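You operate a simulated robot arm through the tools that you are given. There is no shell and no other tool. Be economical: measure what you need, move in short steps, check, and stop when the job is done.

The job below is to be done with a simulated robot arm. You get a single attempt, and the scene is never put back.

TASK
Fetch the small white cover and set it on the beige keypad. Put the yellow cartridge on the beige table away on the teal table. Set the right trainer switch to 1. Put the red jumper cap on the pen tablet. Take the memory module from the beige table and leave it on the black desk. Put the receiver plug that says "PEN" from the beige table on top of the white block there and the receiver plug labelled "ball" on the white paper. Open the left grey drawer. Do these in any order. Set down upright: yellow cartridge.

The check looks at the end state, three seconds after you hand in, the way a careful person would. Anything else that was tipped, shoved, dropped, spilled or broken makes it a failure. Lids that push on must go on centred and level and be pressed home; caps that screw on are set level and turned clockwise until they are tight.

THE ROBOT
A 7-joint arm with a fingered hand on a trunk, on a base that drives. Base frame: it is fixed to the floor where the robot stands at the start and does not move with it; the origin is under the middle of the robot, x ahead of it, y to its left, z up; the surface under the hand at the start is at about z = 800. Units: mm, degrees, N and s.
Its first joint turns from -166.0 to 166.0 degrees. Places, roughly: beige keypad (7x10x3 cm) [1100, 300, 800]; black desk [800, 2800, 800]; left grey drawer [-1500, -1200, 700]; memory module [1000, -250, 750]; pen tablet (18x13 cm) [4160, -2660, 820]; receiver plug [1000, 250, 750]; red jumper cap (1x2x3 cm) [1300, 200, 800]; right trainer switch [1800, 200, 900]; small white cover (7x4x3 cm) [1100, 0, 800]; teal table [800, -1700, 800]; white block [1000, 0, 750]; white paper (15x21x2 cm) [900, 300, 800]; yellow cartridge [1000, 0, 750]. Payload 3.7 kg.
The tool frame sits at the grasp point between the pads (the TCP): z along the fingers, y along the line on which they close. The tips reach 25 mm beyond it. Largest opening 88 mm; the body of the gripper starts 29 mm behind the TCP. The gripper is a hand of 5 fingers: y runs from the thumb to the fingers, the wrist lies at [-13, -106, -174] in the tool frame, and closing takes about 1.5 s.
Orientation is that of the tool frame in the base frame, as a unit quaternion [x, y, z, w]. With the fingers straight down and the wrist toward the robot, the tool's x, y and z point along [0, 1, 0], [1, 0, 0] and [0, 0, -1] of the base frame.

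THE INTERFACE
- The arm moves only by the tool apply_moves. Its argument "targets" is a list of rows, each a list of 7 numbers: the shift along the base's x, y, z in mm, then the turn, a rotation vector about the base's x, y, z in degrees, then the opening, from 0 (shut) to 1 (fully open). In form: [[x, y, z, ax, ay, az, grip], ...]. A call has 1 to 10 rows; each row is the pose to reach, as a shift and turn from the pose commanded when the call began. Rows are played at 5 a second. More than 50 mm and 8.6 degrees between two rows, or a gripper value outside its range, and nothing of the call is played. Where a pose cannot be reached the arm comes as near as it can. A force on the tool above 40 N (or 10 N above the force at the start of the call, whichever is more), or a blocked arm, ends the call early, and 0.2 s more pass. Each finger travels about 108 mm/s and halts on what it meets, pressing with about 33 N; the grip force reading is that of the motor and also rises with nothing between the fingers. The clock runs only during rows and for 0.2 s after the last one: add rows that repeat a pose to give the fingers time. The reply holds the time, the measured pose of the TCP, the force on the tool along the base axes, the opening and the grip force, in the units named above and with some noise, with the torque about the TCP (base axes, N m) and any sound that the robot's microphone picked up, and new pictures: "show" is both (left out), scene, wrist or none.
- Cameras (640 x 400 px; columns grow to the right, rows downward): "scene" is now at [191.5, 214.7, 1301.1]; the picture's right is [-0.10, -1.00, 0.00], its down [-0.45, 0.04, -0.89] and it looks along [0.89, -0.09, -0.45] (base axes); focal length 274 px, centre (320, 200). "wrist" rides on the gripper at [59, -79, -105] in the tool frame; the picture's right is [-0.73, 0.32, -0.61], its down [-0.62, -0.68, 0.38] and it looks along [-0.29, 0.66, 0.70] (tool axes); focal length 234 px, centre (320, 200).
- roll_base(legs): drives the robot by 1 to 6 legs, each [ahead, left, turn to the left] in mm, mm and degrees, along the robot's own axes; the way and the turn of a leg run together, so that a leg with both is an arc; at most 1500 mm and 180 degrees a leg. The arm and the cameras ride along, it lands a little off, and it stops where it bumps. It gives what a move gives, and a new picture of the scene camera.
- preshape(shape): the hand has 5 fingers and takes this shape, open, in about a second: jaw (thumb against the fingers, like two jaws); tri (thumb and two fingers); tip (a fingertip pinch); poke (one finger out to press); point (the index stretched); flat (the hand flat); cup (the hand cupped); fist (a fist). The gripper value then closes the fingers along that shape, each until it touches; the sizes above hold for jaw. It gives what a move gives, with no picture.
- head_to(pan, tilt): turns the head with the scene camera to pan (to the left, within 120 degrees either way) and tilt (down, from -29 to 69), counted from straight ahead of the robot. It gives what a move gives, and a new picture of the scene camera.
- measure_at(camera, pixels): there is no depth. For up to 12 entries [column, row, z] of the newest picture of that camera ("zoom" is the newest enlarged one), the place [x, y] in the base frame at which the ray of that pixel passes the height z, good to about 2 mm. No time passes.
- enlarge(camera, box): a new picture of the part [left, top, right, bottom] of that camera's present view, enlarged. No time passes.
- close_job(): hands the job in; it is judged then, once.

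Keep the steps short. Do not move on a guess: measure, check each grasp and each placing, and mend mistakes. In all there are 138 turns and 260 pictures (those below and enlarged ones count). Leave the gripper open and the arm clear of the work at the hand-in unless told otherwise, and finish with a single line.

The tools are called after "Request:" by a JSON object that holds its "method" and its "body". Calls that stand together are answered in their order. apply_moves: Moves the arm, as the interface text tells. Its arguments: {"type":"object","properties":{"targets":{"type":"array","items":{"type":"array","items":{"type":"number"}}},"show":{"type":"string","enum":["both","scene","wrist","none"]}},"required":["targets"]} The other tools are called the same way: preshape (shape) gives the hand a shape; roll_base (legs) drives the base; head_to (pan, tilt) turns the head that bears the scene camera; measure_at (camera, pixels) gives the place at which the rays of pixels pass given heights; enlarge (camera, box) takes an enlarged picture of a part of a camera's view; close_job () hands the job in.

At the start:

```text
time_s: 0.0
tool_pos: [777.3, -81.7, 1143.7]
orientation: [0.707, 0.707, 0.0, -0.001]
ft_force: [0.7, -0.2, 0.4]
moment: [0.02, -0.01, -0.02]
finger_gap: 87.5
grip_force: 0.2
shape: jaw
robot x, y, heading: [-1.9, -0.4, 0.0]
head pan, tilt: [-5.7, 26.9]
```

scene: 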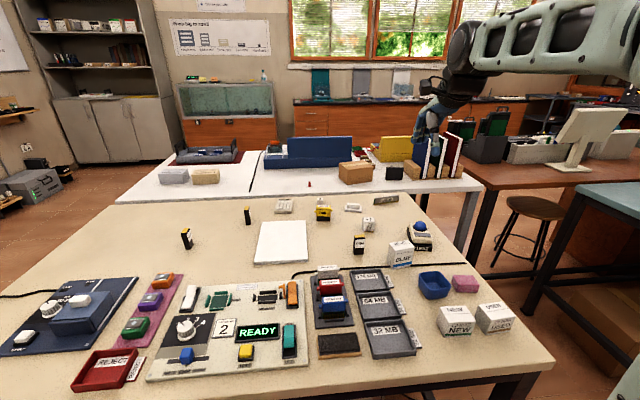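
wrist: 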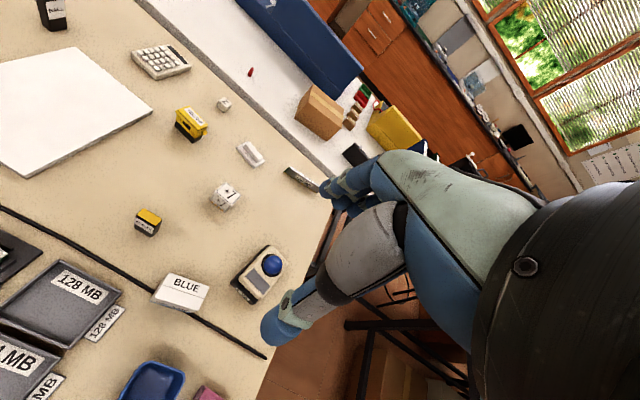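

I see a beige table with many items. I'll enlarge parts of the scene to identify them.

Request:
{"method": "enlarge", "body": {"camera": "scene", "box": [160, 180, 480, 280]}}

Request:
{"method": "enlarge", "body": {"camera": "scene", "box": [0, 250, 320, 400]}}

Request:
{"method": "enlarge", "body": {"camera": "scene", "box": [280, 250, 540, 400]}}

Request:
{"method": "enlarge", "body": {"camera": "wrist", "box": [0, 0, 320, 220]}}

```text
2.00 times, centred on (320, 230) of scene
```

zoom: 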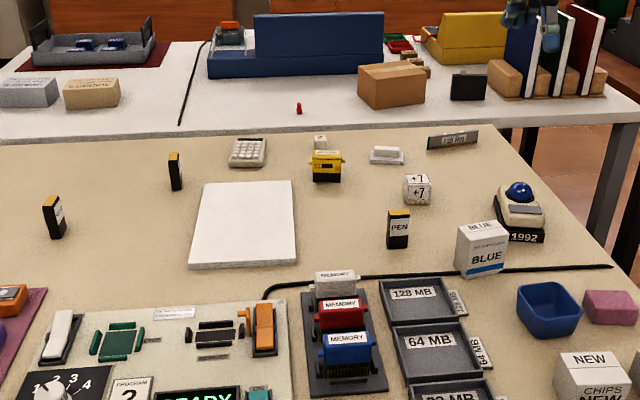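

```text
2.00 times, centred on (160, 325) of scene
```

zoom: 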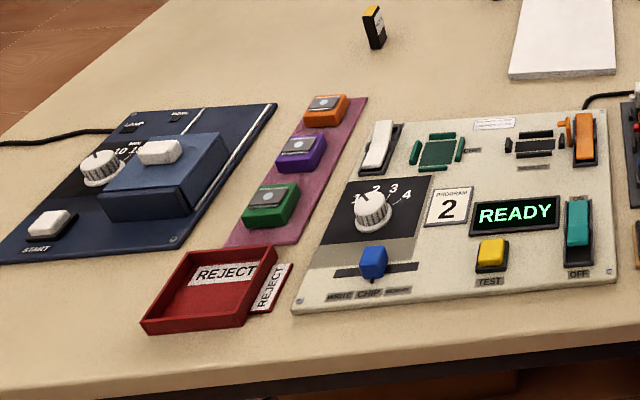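

```text
2.46 times, centred on (410, 325) of scene
```

zoom: 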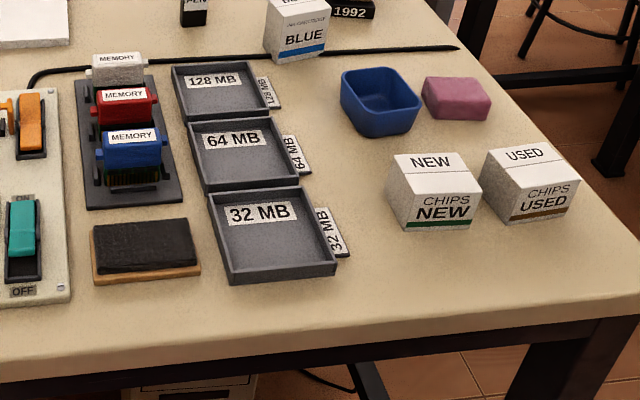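

```text
1.82 times, centred on (160, 110) of wrist
```

zoom: 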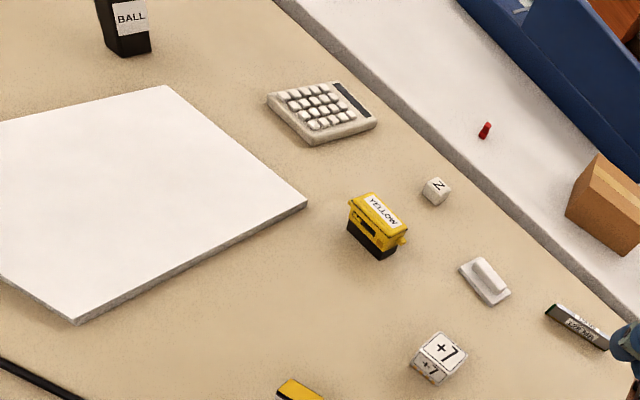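

Measuring the table items at plausible surface heights.

Request:
{"method": "measure_at", "body": {"camera": "scene", "pixels": [[359, 254, 750], [359, 254, 800], [369, 231, 800], [323, 219, 800], [353, 211, 800], [386, 203, 800], [309, 187, 800], [284, 212, 800], [247, 224, 800], [187, 248, 800], [250, 365, 800], [320, 232, 800]]}}

Request:
{"method": "enlarge", "body": {"camera": "scene", "box": [140, 120, 480, 220]}}

```text
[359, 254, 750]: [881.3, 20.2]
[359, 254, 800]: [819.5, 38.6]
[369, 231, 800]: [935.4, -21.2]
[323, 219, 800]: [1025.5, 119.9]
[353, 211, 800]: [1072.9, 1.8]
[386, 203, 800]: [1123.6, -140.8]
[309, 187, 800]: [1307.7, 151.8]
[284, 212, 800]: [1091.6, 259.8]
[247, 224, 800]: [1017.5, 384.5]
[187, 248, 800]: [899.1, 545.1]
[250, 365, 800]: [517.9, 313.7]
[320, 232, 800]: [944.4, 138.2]
```

```text
1.88 times, centred on (310, 170) of scene
```

zoom: 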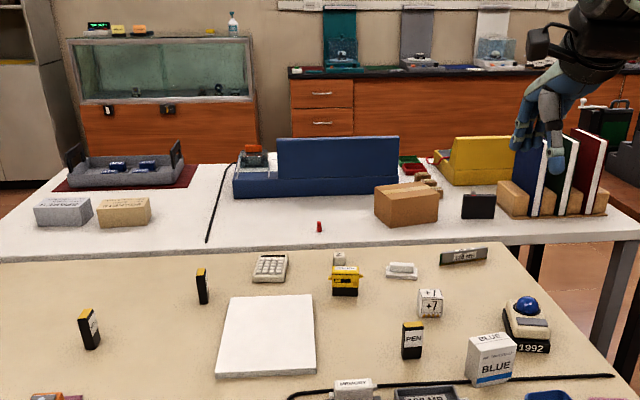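

Now survey surroundings with the head.

Request:
{"method": "head_to", "body": {"pan": -60, "tilt": 20}}

Request:
{"method": "head_to", "body": {"pan": -115, "tilt": 20}}

Request:
{"method": "head_to", "body": {"pan": 60, "tilt": 20}}

Request:
{"method": "head_to", "body": {"pan": 115, "tilt": 20}}

Request:
{"method": "head_to", "body": {"pan": 0, "tilt": 60}}

```text
time_s: 1.2
tool_pos: [777.0, -82.8, 1144.0]
orientation: [0.707, 0.707, -0.001, 0.0]
ft_force: [-0.3, 0.6, -0.9]
moment: [-0.02, 0.0, 0.02]
finger_gap: 87.6
grip_force: 0.0
shape: jaw
robot x, y, heading: [0.7, 3.3, -0.2]
head pan, tilt: [-60.0, 20.0]
```

scene: 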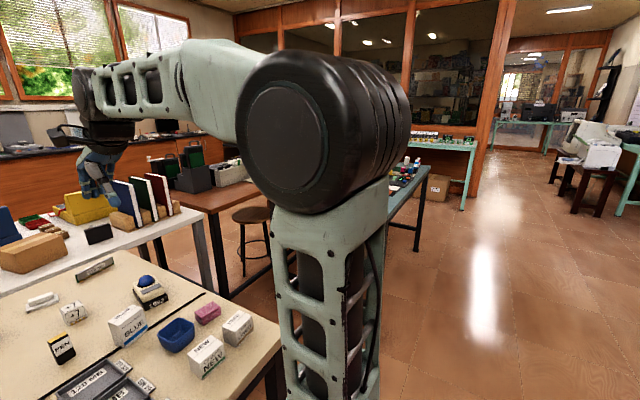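

```text
time_s: 2.5
tool_pos: [777.8, -82.3, 1144.2]
orientation: [0.707, 0.707, 0.0, 0.0]
ft_force: [-0.7, -0.2, -0.6]
moment: [0.02, 0.03, -0.02]
finger_gap: 87.7
grip_force: 0.0
shape: jaw
robot x, y, heading: [2.1, 3.7, -0.2]
head pan, tilt: [-115.0, 20.0]
```

scene: 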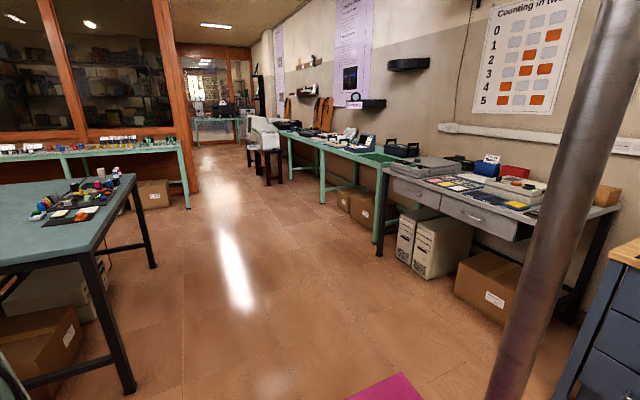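

```text
time_s: 5.1
tool_pos: [776.7, -81.4, 1145.5]
orientation: [0.707, 0.707, -0.001, 0.0]
ft_force: [-0.1, -0.4, -0.1]
moment: [0.01, -0.04, 0.01]
finger_gap: 87.7
grip_force: 0.2
shape: jaw
robot x, y, heading: [0.0, -2.8, -0.3]
head pan, tilt: [60.0, 20.0]
```

scene: 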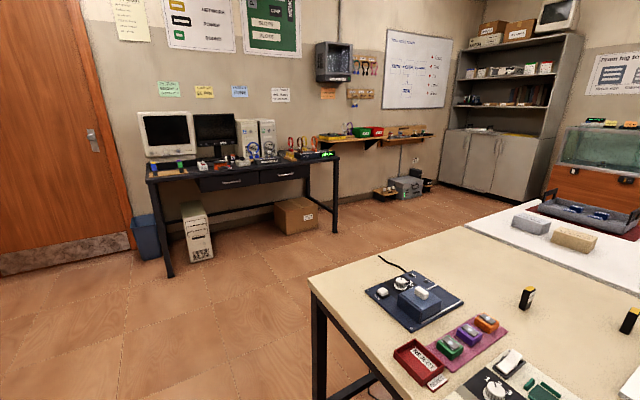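

```text
time_s: 6.3
tool_pos: [777.5, -82.5, 1143.9]
orientation: [0.708, 0.707, 0.0, 0.0]
ft_force: [0.2, 0.5, 0.2]
moment: [-0.04, 0.01, 0.01]
finger_gap: 87.7
grip_force: 0.1
shape: jaw
robot x, y, heading: [-2.9, 1.8, 0.2]
head pan, tilt: [115.0, 20.0]
```

scene: 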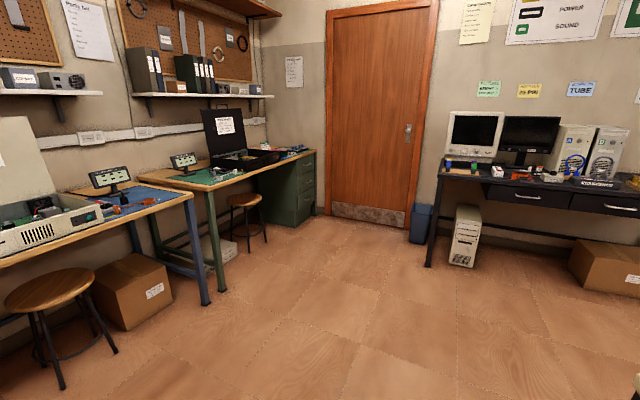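

```text
time_s: 8.3
tool_pos: [776.2, -83.0, 1143.7]
orientation: [0.707, 0.708, 0.0, 0.0]
ft_force: [0.5, 0.2, 0.0]
moment: [0.03, -0.03, 0.01]
finger_gap: 87.5
grip_force: 0.1
shape: jaw
robot x, y, heading: [-0.6, -0.3, -0.1]
head pan, tilt: [0.0, 60.0]
```

scene: 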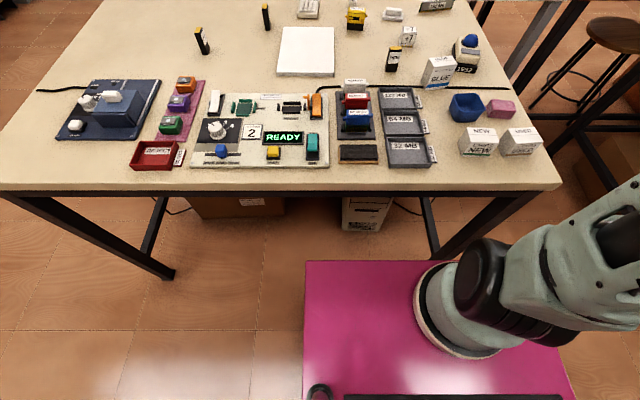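

Measure table edges (z 800) and the base plate front.

Request:
{"method": "measure_at", "body": {"camera": "scene", "pixels": [[100, 188, 800], [400, 188, 800], [560, 185, 800], [2, 185, 800], [500, 5, 800], [425, 270, 300], [310, 262, 300], [570, 370, 300], [410, 40, 800], [392, 70, 800], [356, 28, 800], [490, 300, 800]]}}

Request:
{"method": "head_to", "body": {"pan": 0, "tilt": 15}}

```text
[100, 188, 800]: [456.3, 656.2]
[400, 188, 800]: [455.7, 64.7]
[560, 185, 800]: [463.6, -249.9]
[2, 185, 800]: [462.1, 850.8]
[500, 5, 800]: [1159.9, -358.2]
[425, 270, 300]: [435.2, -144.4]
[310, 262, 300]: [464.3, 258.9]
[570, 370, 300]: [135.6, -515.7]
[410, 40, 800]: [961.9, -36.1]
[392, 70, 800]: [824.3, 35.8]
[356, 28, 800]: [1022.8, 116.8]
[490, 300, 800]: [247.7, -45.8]
```

```text
time_s: 9.4
tool_pos: [777.0, -81.1, 1144.3]
orientation: [0.707, 0.707, 0.001, -0.001]
ft_force: [0.4, 0.2, -0.3]
moment: [0.0, -0.03, 0.04]
finger_gap: 87.5
grip_force: 0.1
shape: jaw
robot x, y, heading: [1.9, -1.9, 0.1]
head pan, tilt: [0.0, 15.0]
```

scene: 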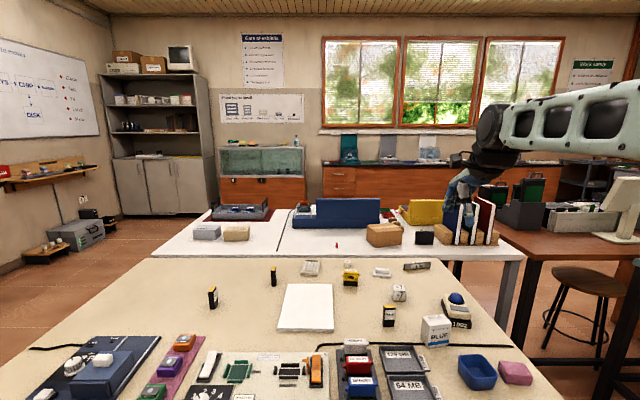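

Enlarging the back tables and right side.

Request:
{"method": "enlarge", "body": {"camera": "scene", "box": [270, 180, 430, 280]}}

Request:
{"method": "enlarge", "body": {"camera": "scene", "box": [180, 180, 340, 280]}}

Request:
{"method": "enlarge", "body": {"camera": "scene", "box": [190, 250, 350, 350]}}

Request:
{"method": "enlarge", "body": {"camera": "scene", "box": [330, 250, 490, 350]}}

Request:
{"method": "measure_at", "body": {"camera": "scene", "pixels": [[150, 257, 800], [525, 260, 800], [210, 212, 800], [580, 280, 500], [550, 365, 0], [560, 400, 0], [500, 320, 0], [430, 262, 800], [180, 262, 800], [338, 250, 800], [310, 225, 800], [387, 225, 800]]}}

```text
4.00 times, centred on (350, 230) of scene
```

zoom: 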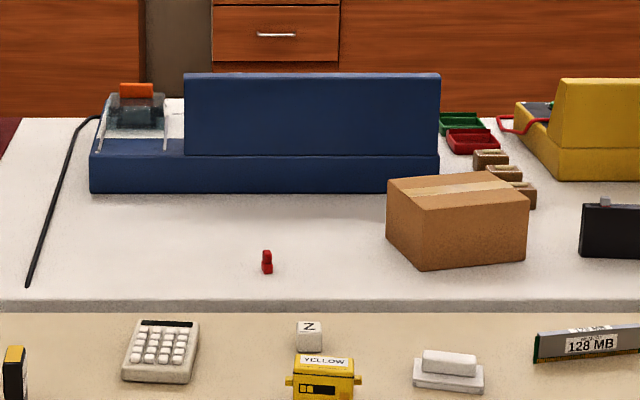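

```text
4.00 times, centred on (260, 230) of scene
```

zoom: 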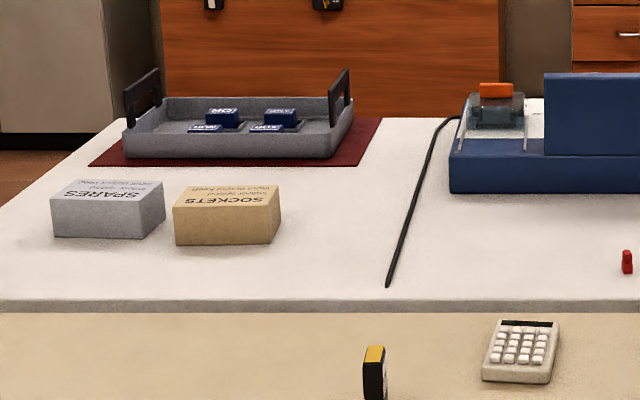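

```text
4.00 times, centred on (270, 300) of scene
```

zoom: 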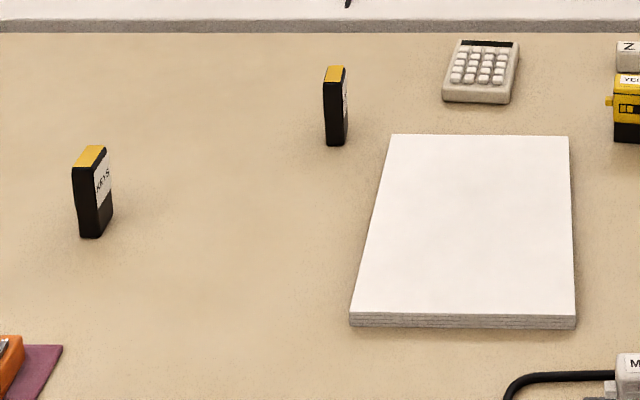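

```text
4.00 times, centred on (410, 300) of scene
```

zoom: 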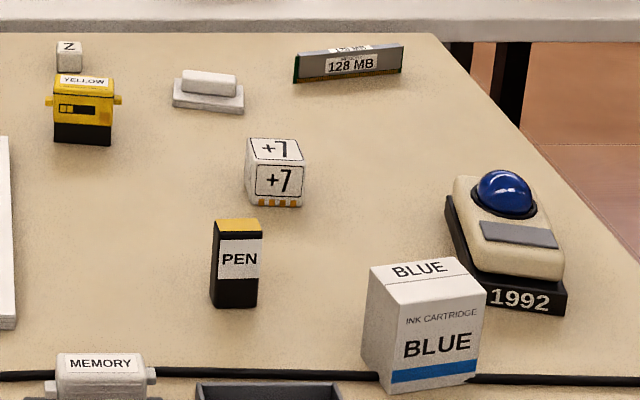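

```text
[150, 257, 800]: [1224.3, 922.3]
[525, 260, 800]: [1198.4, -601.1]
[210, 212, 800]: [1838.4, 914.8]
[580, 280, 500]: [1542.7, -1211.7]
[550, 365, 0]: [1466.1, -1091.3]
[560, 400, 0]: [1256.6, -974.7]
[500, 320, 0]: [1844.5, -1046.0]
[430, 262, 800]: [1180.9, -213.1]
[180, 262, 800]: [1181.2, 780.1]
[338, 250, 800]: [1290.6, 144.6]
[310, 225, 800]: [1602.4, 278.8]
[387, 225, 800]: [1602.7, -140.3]
```

The 128 MB stick is the memory module; I'll look at the right-hand floor to plan a station on the table's right side.

Request:
{"method": "head_to", "body": {"pan": -90, "tilt": 30}}

Request:
{"method": "measure_at", "body": {"camera": "scene", "pixels": [[320, 300, 800], [320, 350, 0]]}}

```text
time_s: 11.1
tool_pos: [776.5, -82.7, 1144.7]
orientation: [0.707, 0.708, 0.0, 0.0]
ft_force: [0.8, 0.6, -0.2]
moment: [-0.02, 0.0, 0.04]
finger_gap: 87.5
grip_force: 0.0
shape: jaw
robot x, y, heading: [-1.5, -4.4, -0.1]
head pan, tilt: [-90.0, 30.0]
```

scene: 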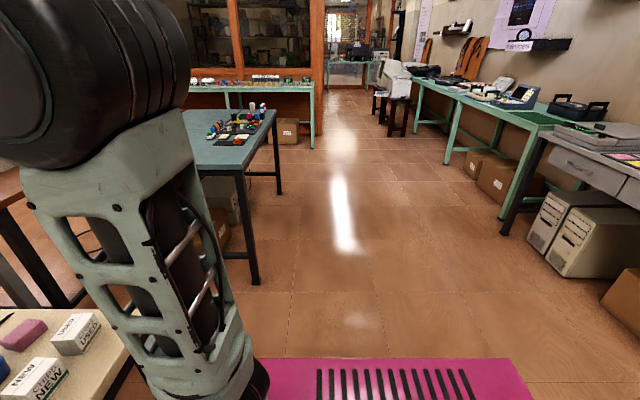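

```text
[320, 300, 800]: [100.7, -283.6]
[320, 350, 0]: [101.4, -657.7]
```

Request:
{"method": "measure_at", "body": {"camera": "scene", "pixels": [[258, 285, 0], [280, 193, 0], [243, 172, 800], [276, 110, 800], [200, 172, 800], [285, 110, 800], [535, 395, 900], [510, 360, 900], [255, 360, 900], [265, 360, 700], [520, 360, 700]]}}

Request:
{"method": "enlarge", "body": {"camera": "scene", "box": [180, 60, 340, 160]}}

```text
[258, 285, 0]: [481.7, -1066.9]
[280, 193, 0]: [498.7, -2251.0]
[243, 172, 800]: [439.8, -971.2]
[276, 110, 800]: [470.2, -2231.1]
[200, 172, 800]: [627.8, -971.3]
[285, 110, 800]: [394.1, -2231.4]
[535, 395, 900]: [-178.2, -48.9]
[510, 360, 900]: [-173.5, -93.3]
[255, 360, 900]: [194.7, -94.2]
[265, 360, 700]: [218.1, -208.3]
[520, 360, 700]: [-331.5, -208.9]
```

```text
4.00 times, centred on (260, 110) of scene
```

zoom: 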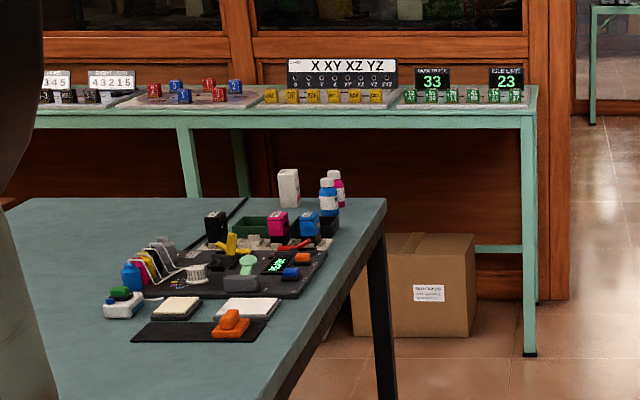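

Request:
{"method": "head_to", "body": {"pan": -45, "tilt": 35}}

Request:
{"method": "head_to", "body": {"pan": -120, "tilt": 69}}

```text
time_s: 12.2
tool_pos: [777.0, -81.7, 1144.4]
orientation: [0.707, 0.707, 0.0, -0.001]
ft_force: [0.2, 0.2, 0.8]
moment: [0.02, 0.04, -0.03]
finger_gap: 87.9
grip_force: 0.0
shape: jaw
robot x, y, heading: [1.5, -1.3, 0.0]
head pan, tilt: [-45.0, 35.0]
```

scene: 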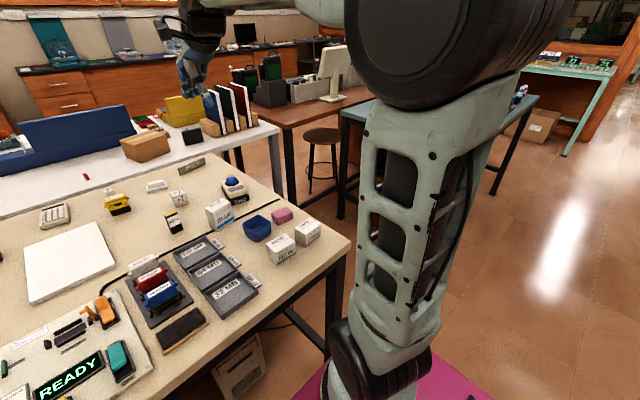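

```text
time_s: 13.7
tool_pos: [777.3, -83.4, 1145.3]
orientation: [0.707, 0.707, -0.001, 0.0]
ft_force: [-0.2, 0.1, -0.3]
moment: [-0.01, 0.01, 0.0]
finger_gap: 87.3
grip_force: 0.0
shape: jaw
robot x, y, heading: [1.5, -0.5, 0.0]
head pan, tilt: [-120.0, 68.8]
```

scene: 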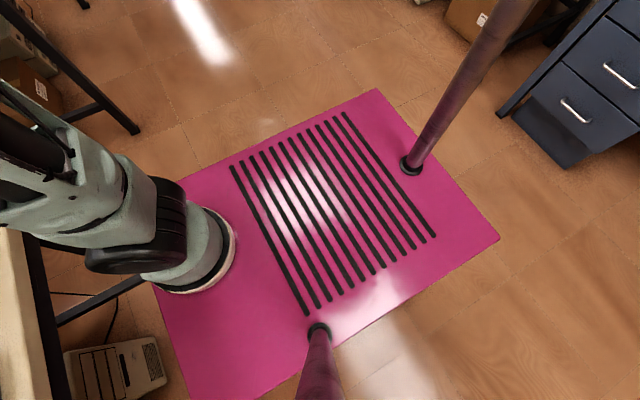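

Request:
{"method": "measure_at", "body": {"camera": "scene", "pixels": [[500, 240, 100], [378, 89, 100], [500, 240, 250], [378, 89, 250], [180, 175, 100], [180, 175, 250], [195, 250, 100], [195, 250, 250], [412, 165, 100], [412, 165, 250], [318, 330, 100], [318, 330, 250]]}}

Request:
{"method": "head_to", "body": {"pan": 60, "tilt": 69}}

```text
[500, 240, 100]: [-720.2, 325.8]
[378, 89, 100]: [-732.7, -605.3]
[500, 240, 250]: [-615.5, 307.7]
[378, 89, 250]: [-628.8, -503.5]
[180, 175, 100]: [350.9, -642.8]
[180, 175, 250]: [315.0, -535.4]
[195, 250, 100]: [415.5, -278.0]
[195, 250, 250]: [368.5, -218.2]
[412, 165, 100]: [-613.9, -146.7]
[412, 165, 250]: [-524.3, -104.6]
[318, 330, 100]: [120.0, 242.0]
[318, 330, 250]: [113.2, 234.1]
```

```text
time_s: 16.3
tool_pos: [777.2, -83.8, 1144.8]
orientation: [0.708, 0.707, -0.001, 0.0]
ft_force: [-1.3, -0.5, -0.4]
moment: [-0.01, -0.03, 0.01]
finger_gap: 87.7
grip_force: 0.1
shape: jaw
robot x, y, heading: [4.8, 0.2, 0.0]
head pan, tilt: [60.0, 68.8]
```

scene: 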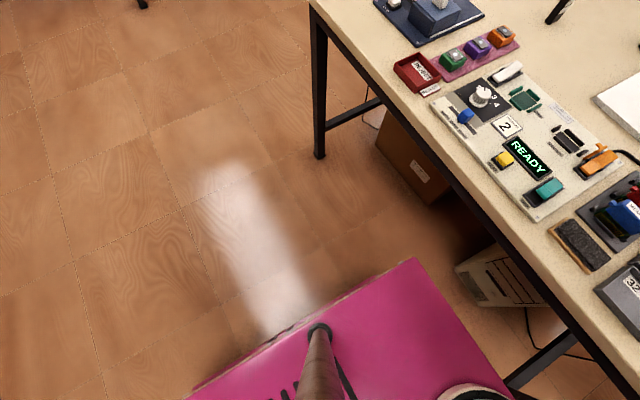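

The base is a low platform (~760x530, top z≈600) with the arm's column near (250,-82). Testing forward reach: extend hand ahead at height.

Request:
{"method": "apply_moves", "body": {"targets": [[45, 0, 0, 0, 0, 0, 1], [90, 0, 0, 0, 0, 0, 1], [135, 0, 0, 0, 0, 0, 1], [180, 0, 0, 0, 0, 0, 1], [225, 0, 0, 0, 0, 0, 1], [260, 0, -20, 0, 0, 0, 1], [295, 0, -40, 0, 0, 0, 1], [295, 0, -40, 0, 0, 0, 1]], "show": "wrist"}}

```text
time_s: 18.1
tool_pos: [1072.3, -80.8, 1103.5]
orientation: [0.707, 0.707, 0.0, 0.0]
ft_force: [-0.5, 0.3, 0.8]
moment: [0.0, 0.01, -0.01]
finger_gap: 87.8
grip_force: 0.0
shape: jaw
robot x, y, heading: [-2.1, 2.5, 0.0]
head pan, tilt: [60.0, 68.8]
```

wrist: 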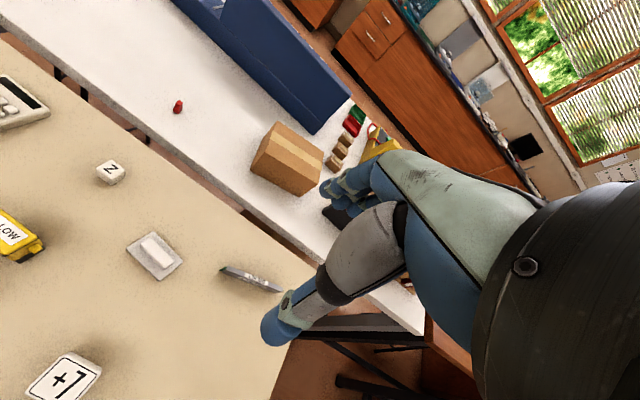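

Reach from the front is fine. Look closely at the two white blocks.

Request:
{"method": "enlarge", "body": {"camera": "wrist", "box": [0, 140, 208, 400]}}

Request:
{"method": "measure_at", "body": {"camera": "wrist", "pixels": [[110, 180, 800], [65, 398, 800], [155, 258, 800], [250, 278, 800], [178, 110, 800], [26, 128, 800], [124, 250, 800], [160, 280, 800], [184, 262, 800], [152, 230, 800]]}}

```text
1.54 times, centred on (104, 270) of wrist
```

zoom: 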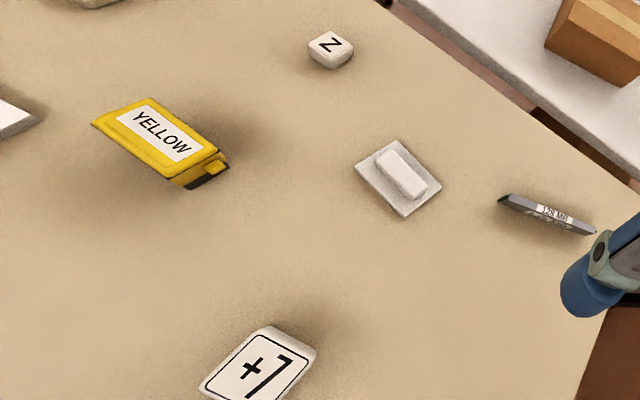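

```text
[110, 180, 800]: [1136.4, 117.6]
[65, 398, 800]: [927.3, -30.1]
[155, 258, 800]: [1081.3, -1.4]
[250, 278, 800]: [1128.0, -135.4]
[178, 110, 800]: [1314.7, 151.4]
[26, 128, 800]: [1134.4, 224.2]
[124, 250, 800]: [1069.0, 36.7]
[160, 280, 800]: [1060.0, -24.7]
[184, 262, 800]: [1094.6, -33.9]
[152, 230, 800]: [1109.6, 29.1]
```

Cover centre ≈(1083,2), long axis nearly along y (tilted ~8°). Moving hand above it for a closer look, head looking that way.

Request:
{"method": "apply_moves", "body": {"targets": [[3, 20, -45, 0, 0, -2, 1], [6, 40, -90, 0, 0, -4, 1], [9, 60, -130, 0, 0, -6, 1], [11, 83, -170, 0, 0, -8.5, 1], [11, 83, -200, 0, 0, -8.5, 1], [11, 83, -200, 0, 0, -8.5, 1]], "show": "wrist"}}

Request:
{"method": "head_to", "body": {"pan": -5, "tilt": 32}}

Request:
{"method": "enlarge", "body": {"camera": "scene", "box": [240, 130, 480, 250]}}

```text
time_s: 19.5
tool_pos: [1084.8, 0.2, 904.0]
orientation: [0.758, 0.652, 0.0, 0.0]
ft_force: [-0.4, 0.4, -0.4]
moment: [0.01, -0.03, 0.0]
finger_gap: 87.8
grip_force: 0.1
shape: jaw
robot x, y, heading: [2.7, 0.2, 0.1]
head pan, tilt: [60.0, 68.8]
```

wrist: 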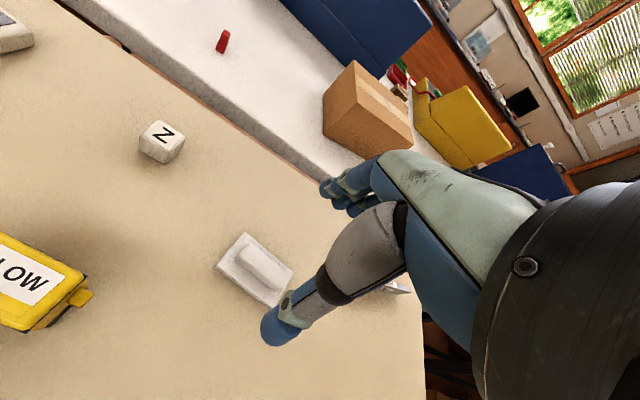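

```text
time_s: 20.9
tool_pos: [1084.9, -0.2, 904.8]
orientation: [0.758, 0.652, -0.001, 0.0]
ft_force: [0.5, 0.6, 0.0]
moment: [0.02, -0.01, 0.02]
finger_gap: 87.8
grip_force: 0.0
shape: jaw
robot x, y, heading: [1.2, -0.3, 0.2]
head pan, tilt: [-5.0, 32.0]
```

scene: 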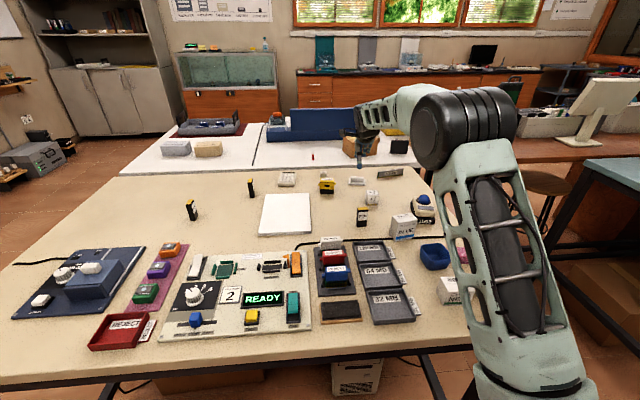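

```text
2.67 times, centred on (360, 190) of scene
```

zoom: 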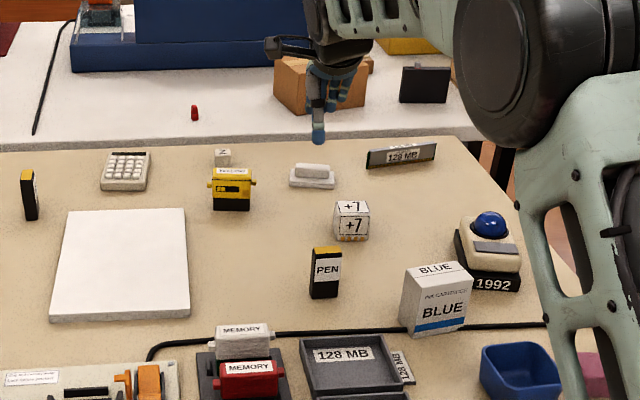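

Request:
{"method": "enlarge", "body": {"camera": "wrist", "box": [110, 90, 310, 310]}}

Request:
{"method": "measure_at", "body": {"camera": "wrist", "pixels": [[216, 266, 803], [272, 306, 803], [293, 268, 803], [246, 234, 803], [139, 152, 800], [172, 163, 800], [184, 140, 800], [223, 40, 800], [219, 52, 800]]}}

```text
1.82 times, centred on (210, 200) of wrist
```

zoom: 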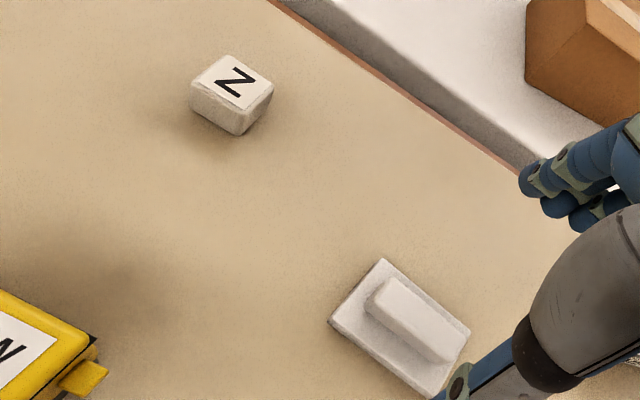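

```text
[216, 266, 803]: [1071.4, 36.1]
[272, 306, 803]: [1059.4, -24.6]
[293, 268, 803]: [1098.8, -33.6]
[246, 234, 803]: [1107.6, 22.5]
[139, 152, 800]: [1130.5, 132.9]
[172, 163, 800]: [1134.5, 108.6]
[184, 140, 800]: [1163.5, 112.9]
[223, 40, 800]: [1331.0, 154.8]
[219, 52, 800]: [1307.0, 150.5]
```

N is a tapered keycap, so the white block is the "+7" one. Now descend onto the cover's handle, tips just above its plate.

Request:
{"method": "apply_moves", "body": {"targets": [[0, 0, -30, 0, 0, -1.5, 0.7], [0, 0, -55, 0, 0, -1.5, 0.5], [0, 0, -67, 0, 0, -1.5, 0.5], [0, 0, -67, 0, 0, -1.5, 0.5]], "show": "both"}}

Request:
{"method": "enlarge", "body": {"camera": "scene", "box": [320, 150, 400, 200]}}

```text
time_s: 21.9
tool_pos: [1083.0, 1.4, 838.0]
orientation: [0.766, 0.643, 0.0, 0.0]
ft_force: [-0.3, 0.0, 0.4]
moment: [0.02, 0.01, -0.02]
finger_gap: 44.3
grip_force: 0.0
shape: jaw
robot x, y, heading: [0.9, 3.1, -0.3]
head pan, tilt: [-5.0, 32.0]
```

scene: 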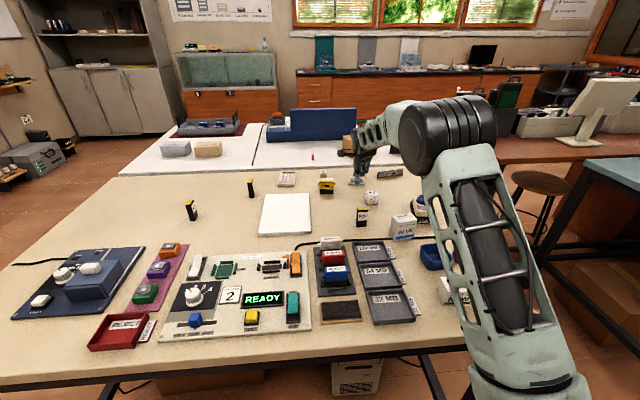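
wrist: 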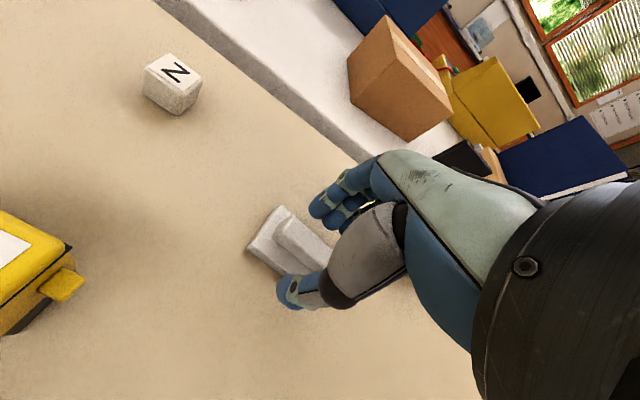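

```text
8.00 times, centred on (360, 175) of scene
```

zoom: 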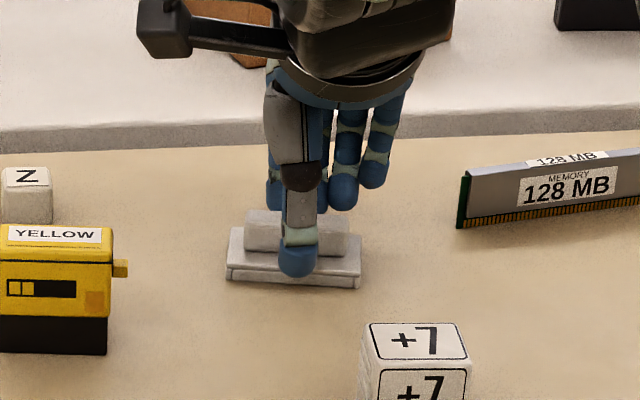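

Thumb and fingers straddle the handle bar. Close.

Request:
{"method": "apply_moves", "body": {"targets": [[0, 0, 0, 0, 0, 0, 0.3], [0, 0, 0, 0, 0, 0, 0.1], [0, 0, 0, 0, 0, 0, 0], [0, 0, 0, 0, 0, 0, 0], [0, 0, 0, 0, 0, 0, 0], [0, 0, 0, 0, 0, 0, 0], [0, 0, 15, 0, 0, 0, 0], [0, 0, 40, 0, 0, 0, 0]], "show": "both"}}

Request:
{"method": "enlarge", "body": {"camera": "scene", "box": [320, 140, 400, 190]}}

```text
time_s: 23.7
tool_pos: [1083.7, 2.5, 876.8]
orientation: [0.766, 0.643, 0.0, 0.0]
ft_force: [-0.2, -0.2, -0.2]
moment: [0.02, 0.01, -0.02]
finger_gap: 9.3
grip_force: 32.9
shape: jaw
robot x, y, heading: [-1.8, -0.3, -0.1]
head pan, tilt: [-5.0, 32.0]
```

scene: 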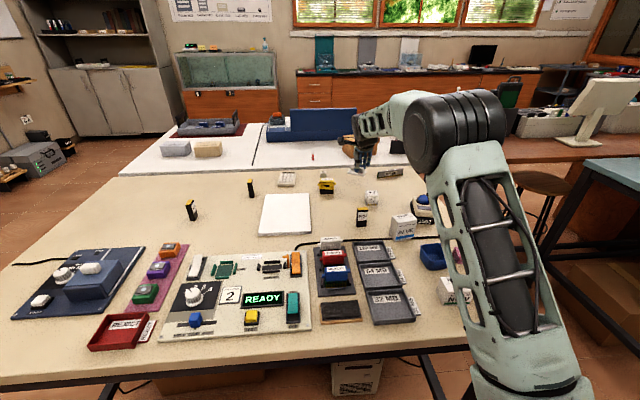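
wrist: 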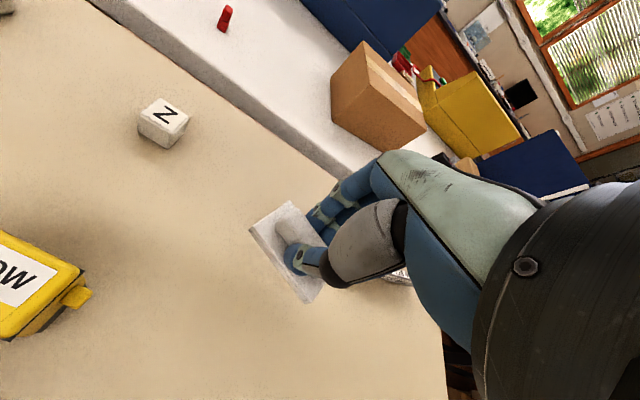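

```text
8.00 times, centred on (360, 165) of scene
```

zoom: 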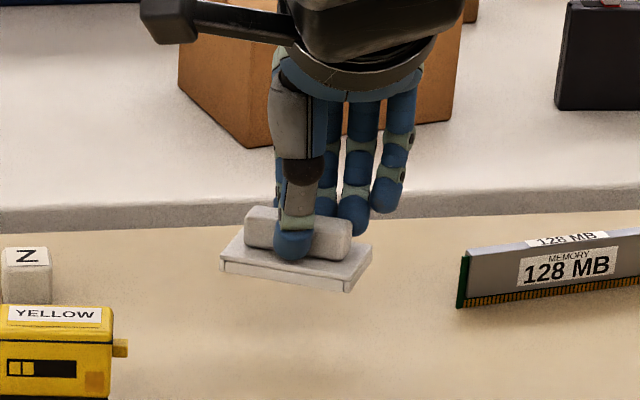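

Cover held. Now measure the keypad.

Request:
{"method": "enlarge", "body": {"camera": "scene", "box": [256, 155, 336, 205]}}

```text
8.00 times, centred on (296, 180) of scene
```

zoom: 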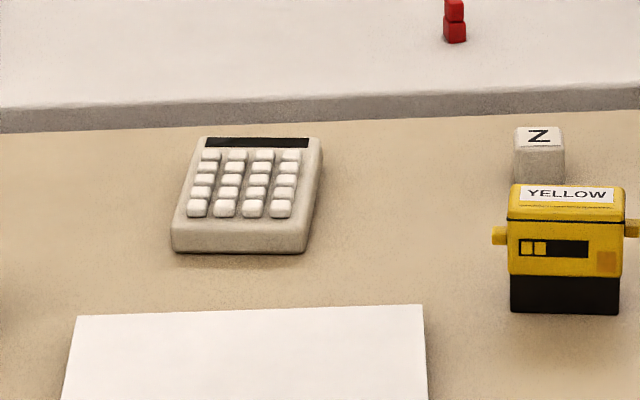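

Request:
{"method": "measure_at", "body": {"camera": "zoom", "pixels": [[172, 250, 800], [302, 252, 800], [174, 222, 820], [300, 224, 820], [200, 137, 825], [322, 140, 825], [174, 222, 825], [300, 224, 825], [452, 42, 800], [515, 312, 800], [618, 312, 800], [540, 180, 800]]}}

```text
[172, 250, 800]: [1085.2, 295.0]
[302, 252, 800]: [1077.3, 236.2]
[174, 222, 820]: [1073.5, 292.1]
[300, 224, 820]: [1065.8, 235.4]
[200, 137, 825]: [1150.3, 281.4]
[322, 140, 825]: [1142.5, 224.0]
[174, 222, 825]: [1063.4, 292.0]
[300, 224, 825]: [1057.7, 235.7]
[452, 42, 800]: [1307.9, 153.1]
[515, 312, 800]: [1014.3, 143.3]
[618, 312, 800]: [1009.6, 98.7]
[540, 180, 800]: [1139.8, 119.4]
```

Keypad centre ≈(1125,260), top ~815–820, yaw ≈-7.5°. Lift and carry the cover over it.

Request:
{"method": "apply_moves", "body": {"targets": [[0, 0, 45, 0, 0, 0, 0], [8, 45, 60, 0, 0, 0, 0], [16, 90, 60, 0, 0, 0, 0], [24, 135, 60, 0, 0, 0, 0], [30, 180, 60, 0, 0, 0, 0], [36, 220, 50, 0, 0, 0, 0], [40, 257, 35, 0, 0, 0, 0], [40, 257, 25, 0, 0, 0, 0], [40, 257, 25, 0, 0, 0, 0]], "show": "both"}}

Request:
{"method": "enlarge", "body": {"camera": "scene", "box": [252, 145, 332, 195]}}

Request:
{"method": "enlarge", "body": {"camera": "wrist", "box": [160, 140, 400, 340]}}

```text
time_s: 25.7
tool_pos: [1123.3, 258.2, 902.9]
orientation: [0.766, 0.642, 0.0, 0.0]
ft_force: [1.1, 0.0, -0.3]
moment: [0.02, -0.03, 0.01]
finger_gap: 9.6
grip_force: 32.9
shape: jaw
robot x, y, heading: [-0.9, -0.5, -0.2]
head pan, tilt: [-5.0, 32.0]
```

scene: 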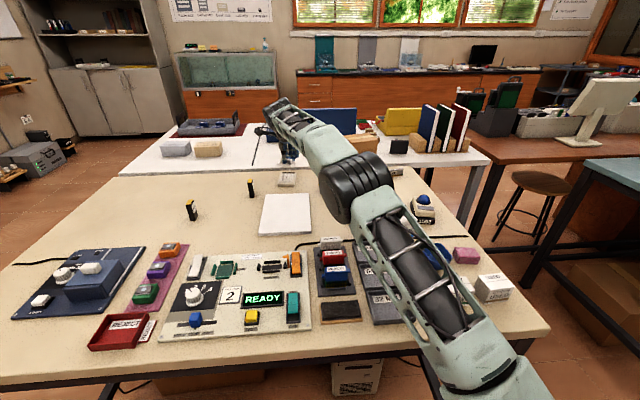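
wrist: 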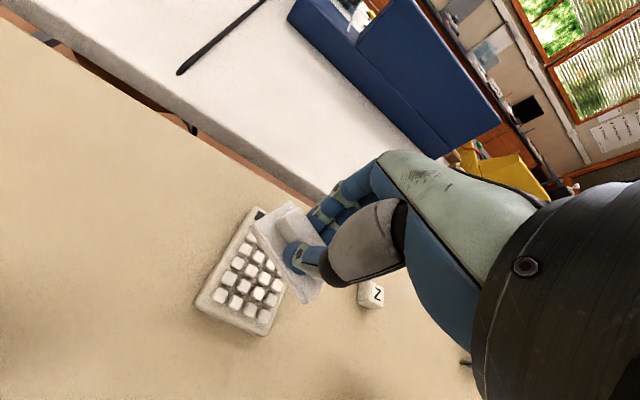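

```text
8.00 times, centred on (292, 170) of scene
```

zoom: 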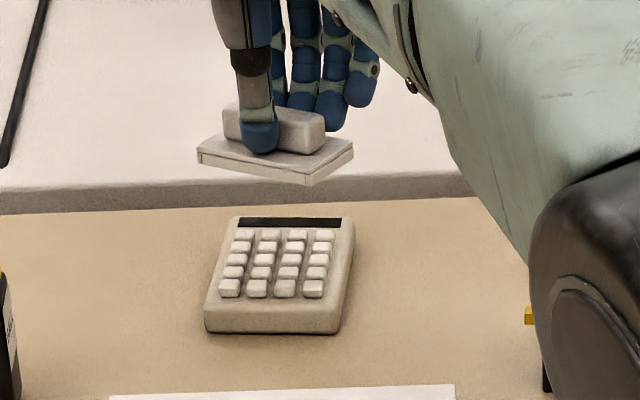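

```text
2.00 times, centred on (280, 240) of wrist
```

zoom: 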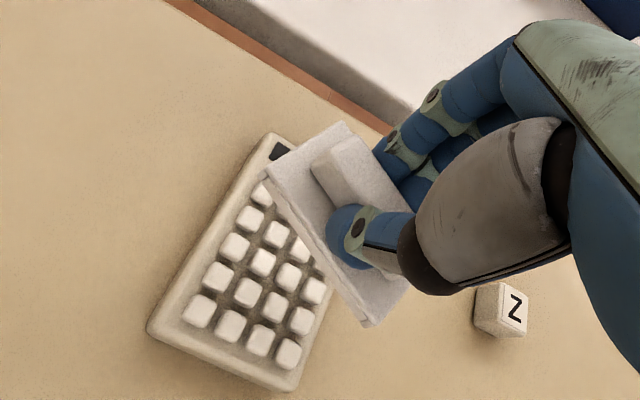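

Cover yaw differs from the keypad; measure its corners (plate top z≈877, bottom ≈865).

Request:
{"method": "enlarge", "body": {"camera": "scene", "box": [252, 145, 332, 195]}}

Request:
{"method": "measure_at", "body": {"camera": "zoom", "pixels": [[198, 162, 865], [309, 186, 865], [352, 158, 865], [205, 330, 800], [340, 334, 800]]}}

Request:
{"method": "measure_at", "body": {"camera": "wrist", "pixels": [[254, 224, 875], [302, 303, 875], [325, 282, 875], [293, 201, 875], [194, 305, 815], [262, 335, 815], [265, 203, 815]]}}

```text
8.00 times, centred on (292, 170) of scene
```

zoom: 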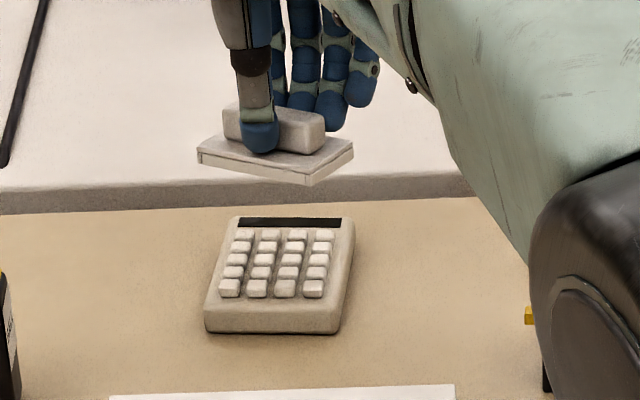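

```text
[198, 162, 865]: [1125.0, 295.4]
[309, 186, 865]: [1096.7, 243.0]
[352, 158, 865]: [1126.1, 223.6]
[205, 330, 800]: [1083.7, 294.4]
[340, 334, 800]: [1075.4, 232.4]
```

```text
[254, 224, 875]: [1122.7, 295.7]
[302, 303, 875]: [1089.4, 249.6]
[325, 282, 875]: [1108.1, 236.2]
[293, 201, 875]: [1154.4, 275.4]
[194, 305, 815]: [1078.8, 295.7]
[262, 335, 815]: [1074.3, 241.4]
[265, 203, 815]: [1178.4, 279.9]
```

Cover is yawed about -28°, keypad -7.6°; rotate +20.5° in place and check.

Request:
{"method": "apply_moves", "body": {"targets": [[0, 0, 0, 0, 0, 7, 0], [0, 0, 0, 0, 0, 14, 0], [0, 0, 0, 0, 0, 20.5, 0], [0, 0, 0, 0, 0, 20.5, 0], [0, 0, -20, 0, 0, 20.5, 0], [0, 0, -28, 0, 0, 20.5, 0], [0, 0, -28, 0, 0, 20.5, 0]], "show": "both"}}

Request:
{"method": "enlarge", "body": {"camera": "scene", "box": [252, 145, 332, 195]}}

```text
time_s: 27.3
tool_pos: [1122.8, 258.0, 873.6]
orientation: [0.64, 0.769, 0.0, 0.0]
ft_force: [-0.5, -0.2, -0.1]
moment: [0.02, 0.06, 0.0]
finger_gap: 9.3
grip_force: 32.6
shape: jaw
robot x, y, heading: [-1.7, 0.3, -0.2]
head pan, tilt: [-5.0, 32.0]
```

scene: 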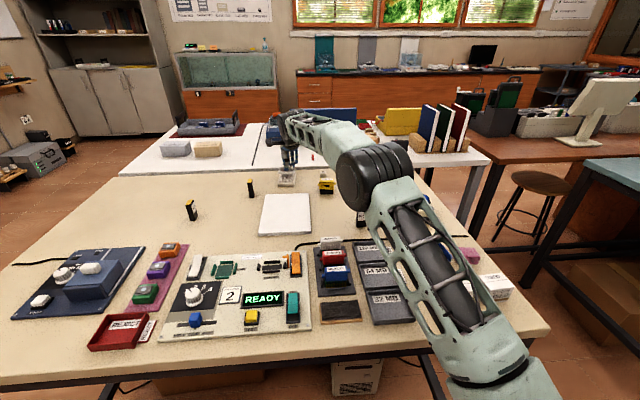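
wrist: 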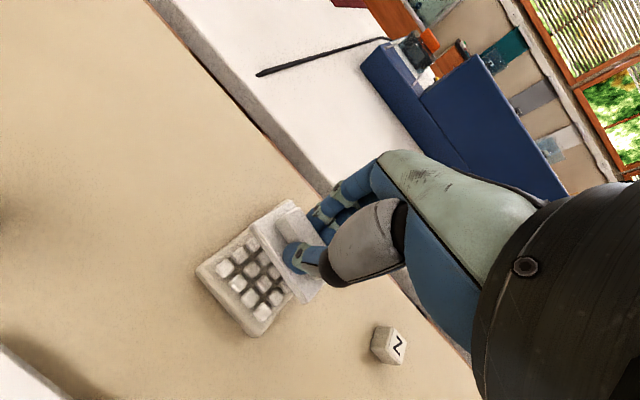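

```text
8.00 times, centred on (292, 170) of scene
```

zoom: 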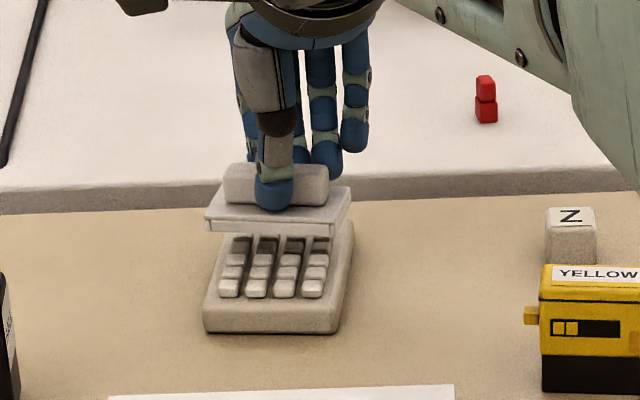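

Aligned. Lower gently until it rests, then release.

Request:
{"method": "apply_moves", "body": {"targets": [[0, 0, -6, 0, 0, 0, 0], [0, 0, -10, 0, 0, 0, 0], [0, 0, -13, 0, 0, 0, 0], [0, 0, -15, 0, 0, 0, 0], [0, 0, -15, 0, 0, 0, 0]], "show": "scene"}}

Request:
{"method": "enlarge", "body": {"camera": "scene", "box": [262, 155, 318, 190]}}

```text
time_s: 28.5
tool_pos: [1122.5, 258.3, 859.3]
orientation: [0.639, 0.769, 0.0, 0.0]
ft_force: [0.3, -0.1, 0.7]
moment: [0.02, -0.05, -0.01]
finger_gap: 9.6
grip_force: 32.9
shape: jaw
robot x, y, heading: [2.6, -2.9, 0.1]
head pan, tilt: [-5.0, 32.0]
```

scene: 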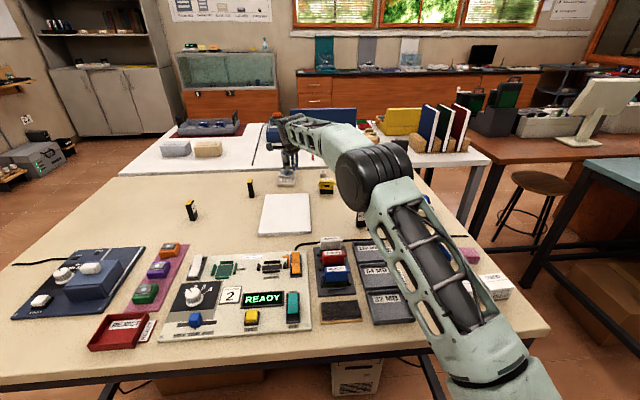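

```text
11.43 times, centred on (290, 172) of scene
```

zoom: 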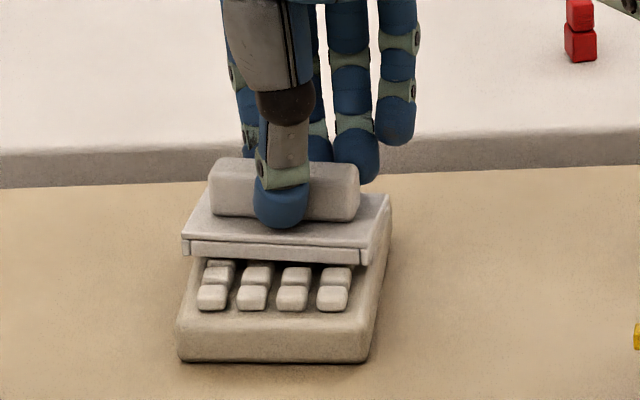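

Request:
{"method": "apply_moves", "body": {"targets": [[0, 0, -2, 0, 0, 0, 0], [0, 0, -4, 0, 0, 0, 0], [0, 0, -4, 0, 0, 0, 0]], "show": "none"}}

Request:
{"method": "enlarge", "body": {"camera": "scene", "box": [262, 155, 318, 190]}}

```text
time_s: 29.3
tool_pos: [1122.3, 257.0, 857.3]
orientation: [0.639, 0.769, 0.001, 0.002]
ft_force: [-0.9, -1.5, 16.1]
moment: [0.01, -0.1, 0.04]
finger_gap: 10.0
grip_force: 33.2
shape: jaw
robot x, y, heading: [-1.3, -0.6, -0.1]
head pan, tilt: [-5.0, 32.0]
```

```text
11.43 times, centred on (290, 172) of scene
```

zoom: 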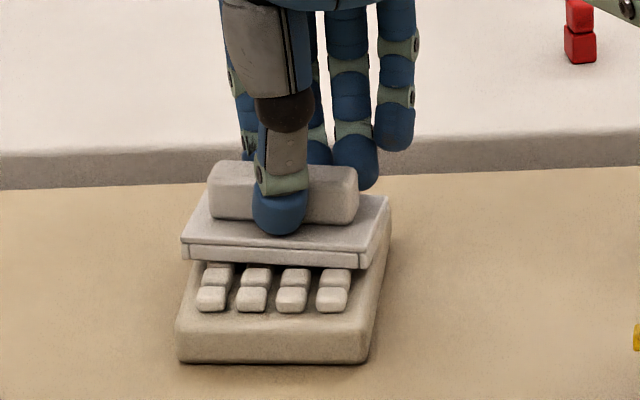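

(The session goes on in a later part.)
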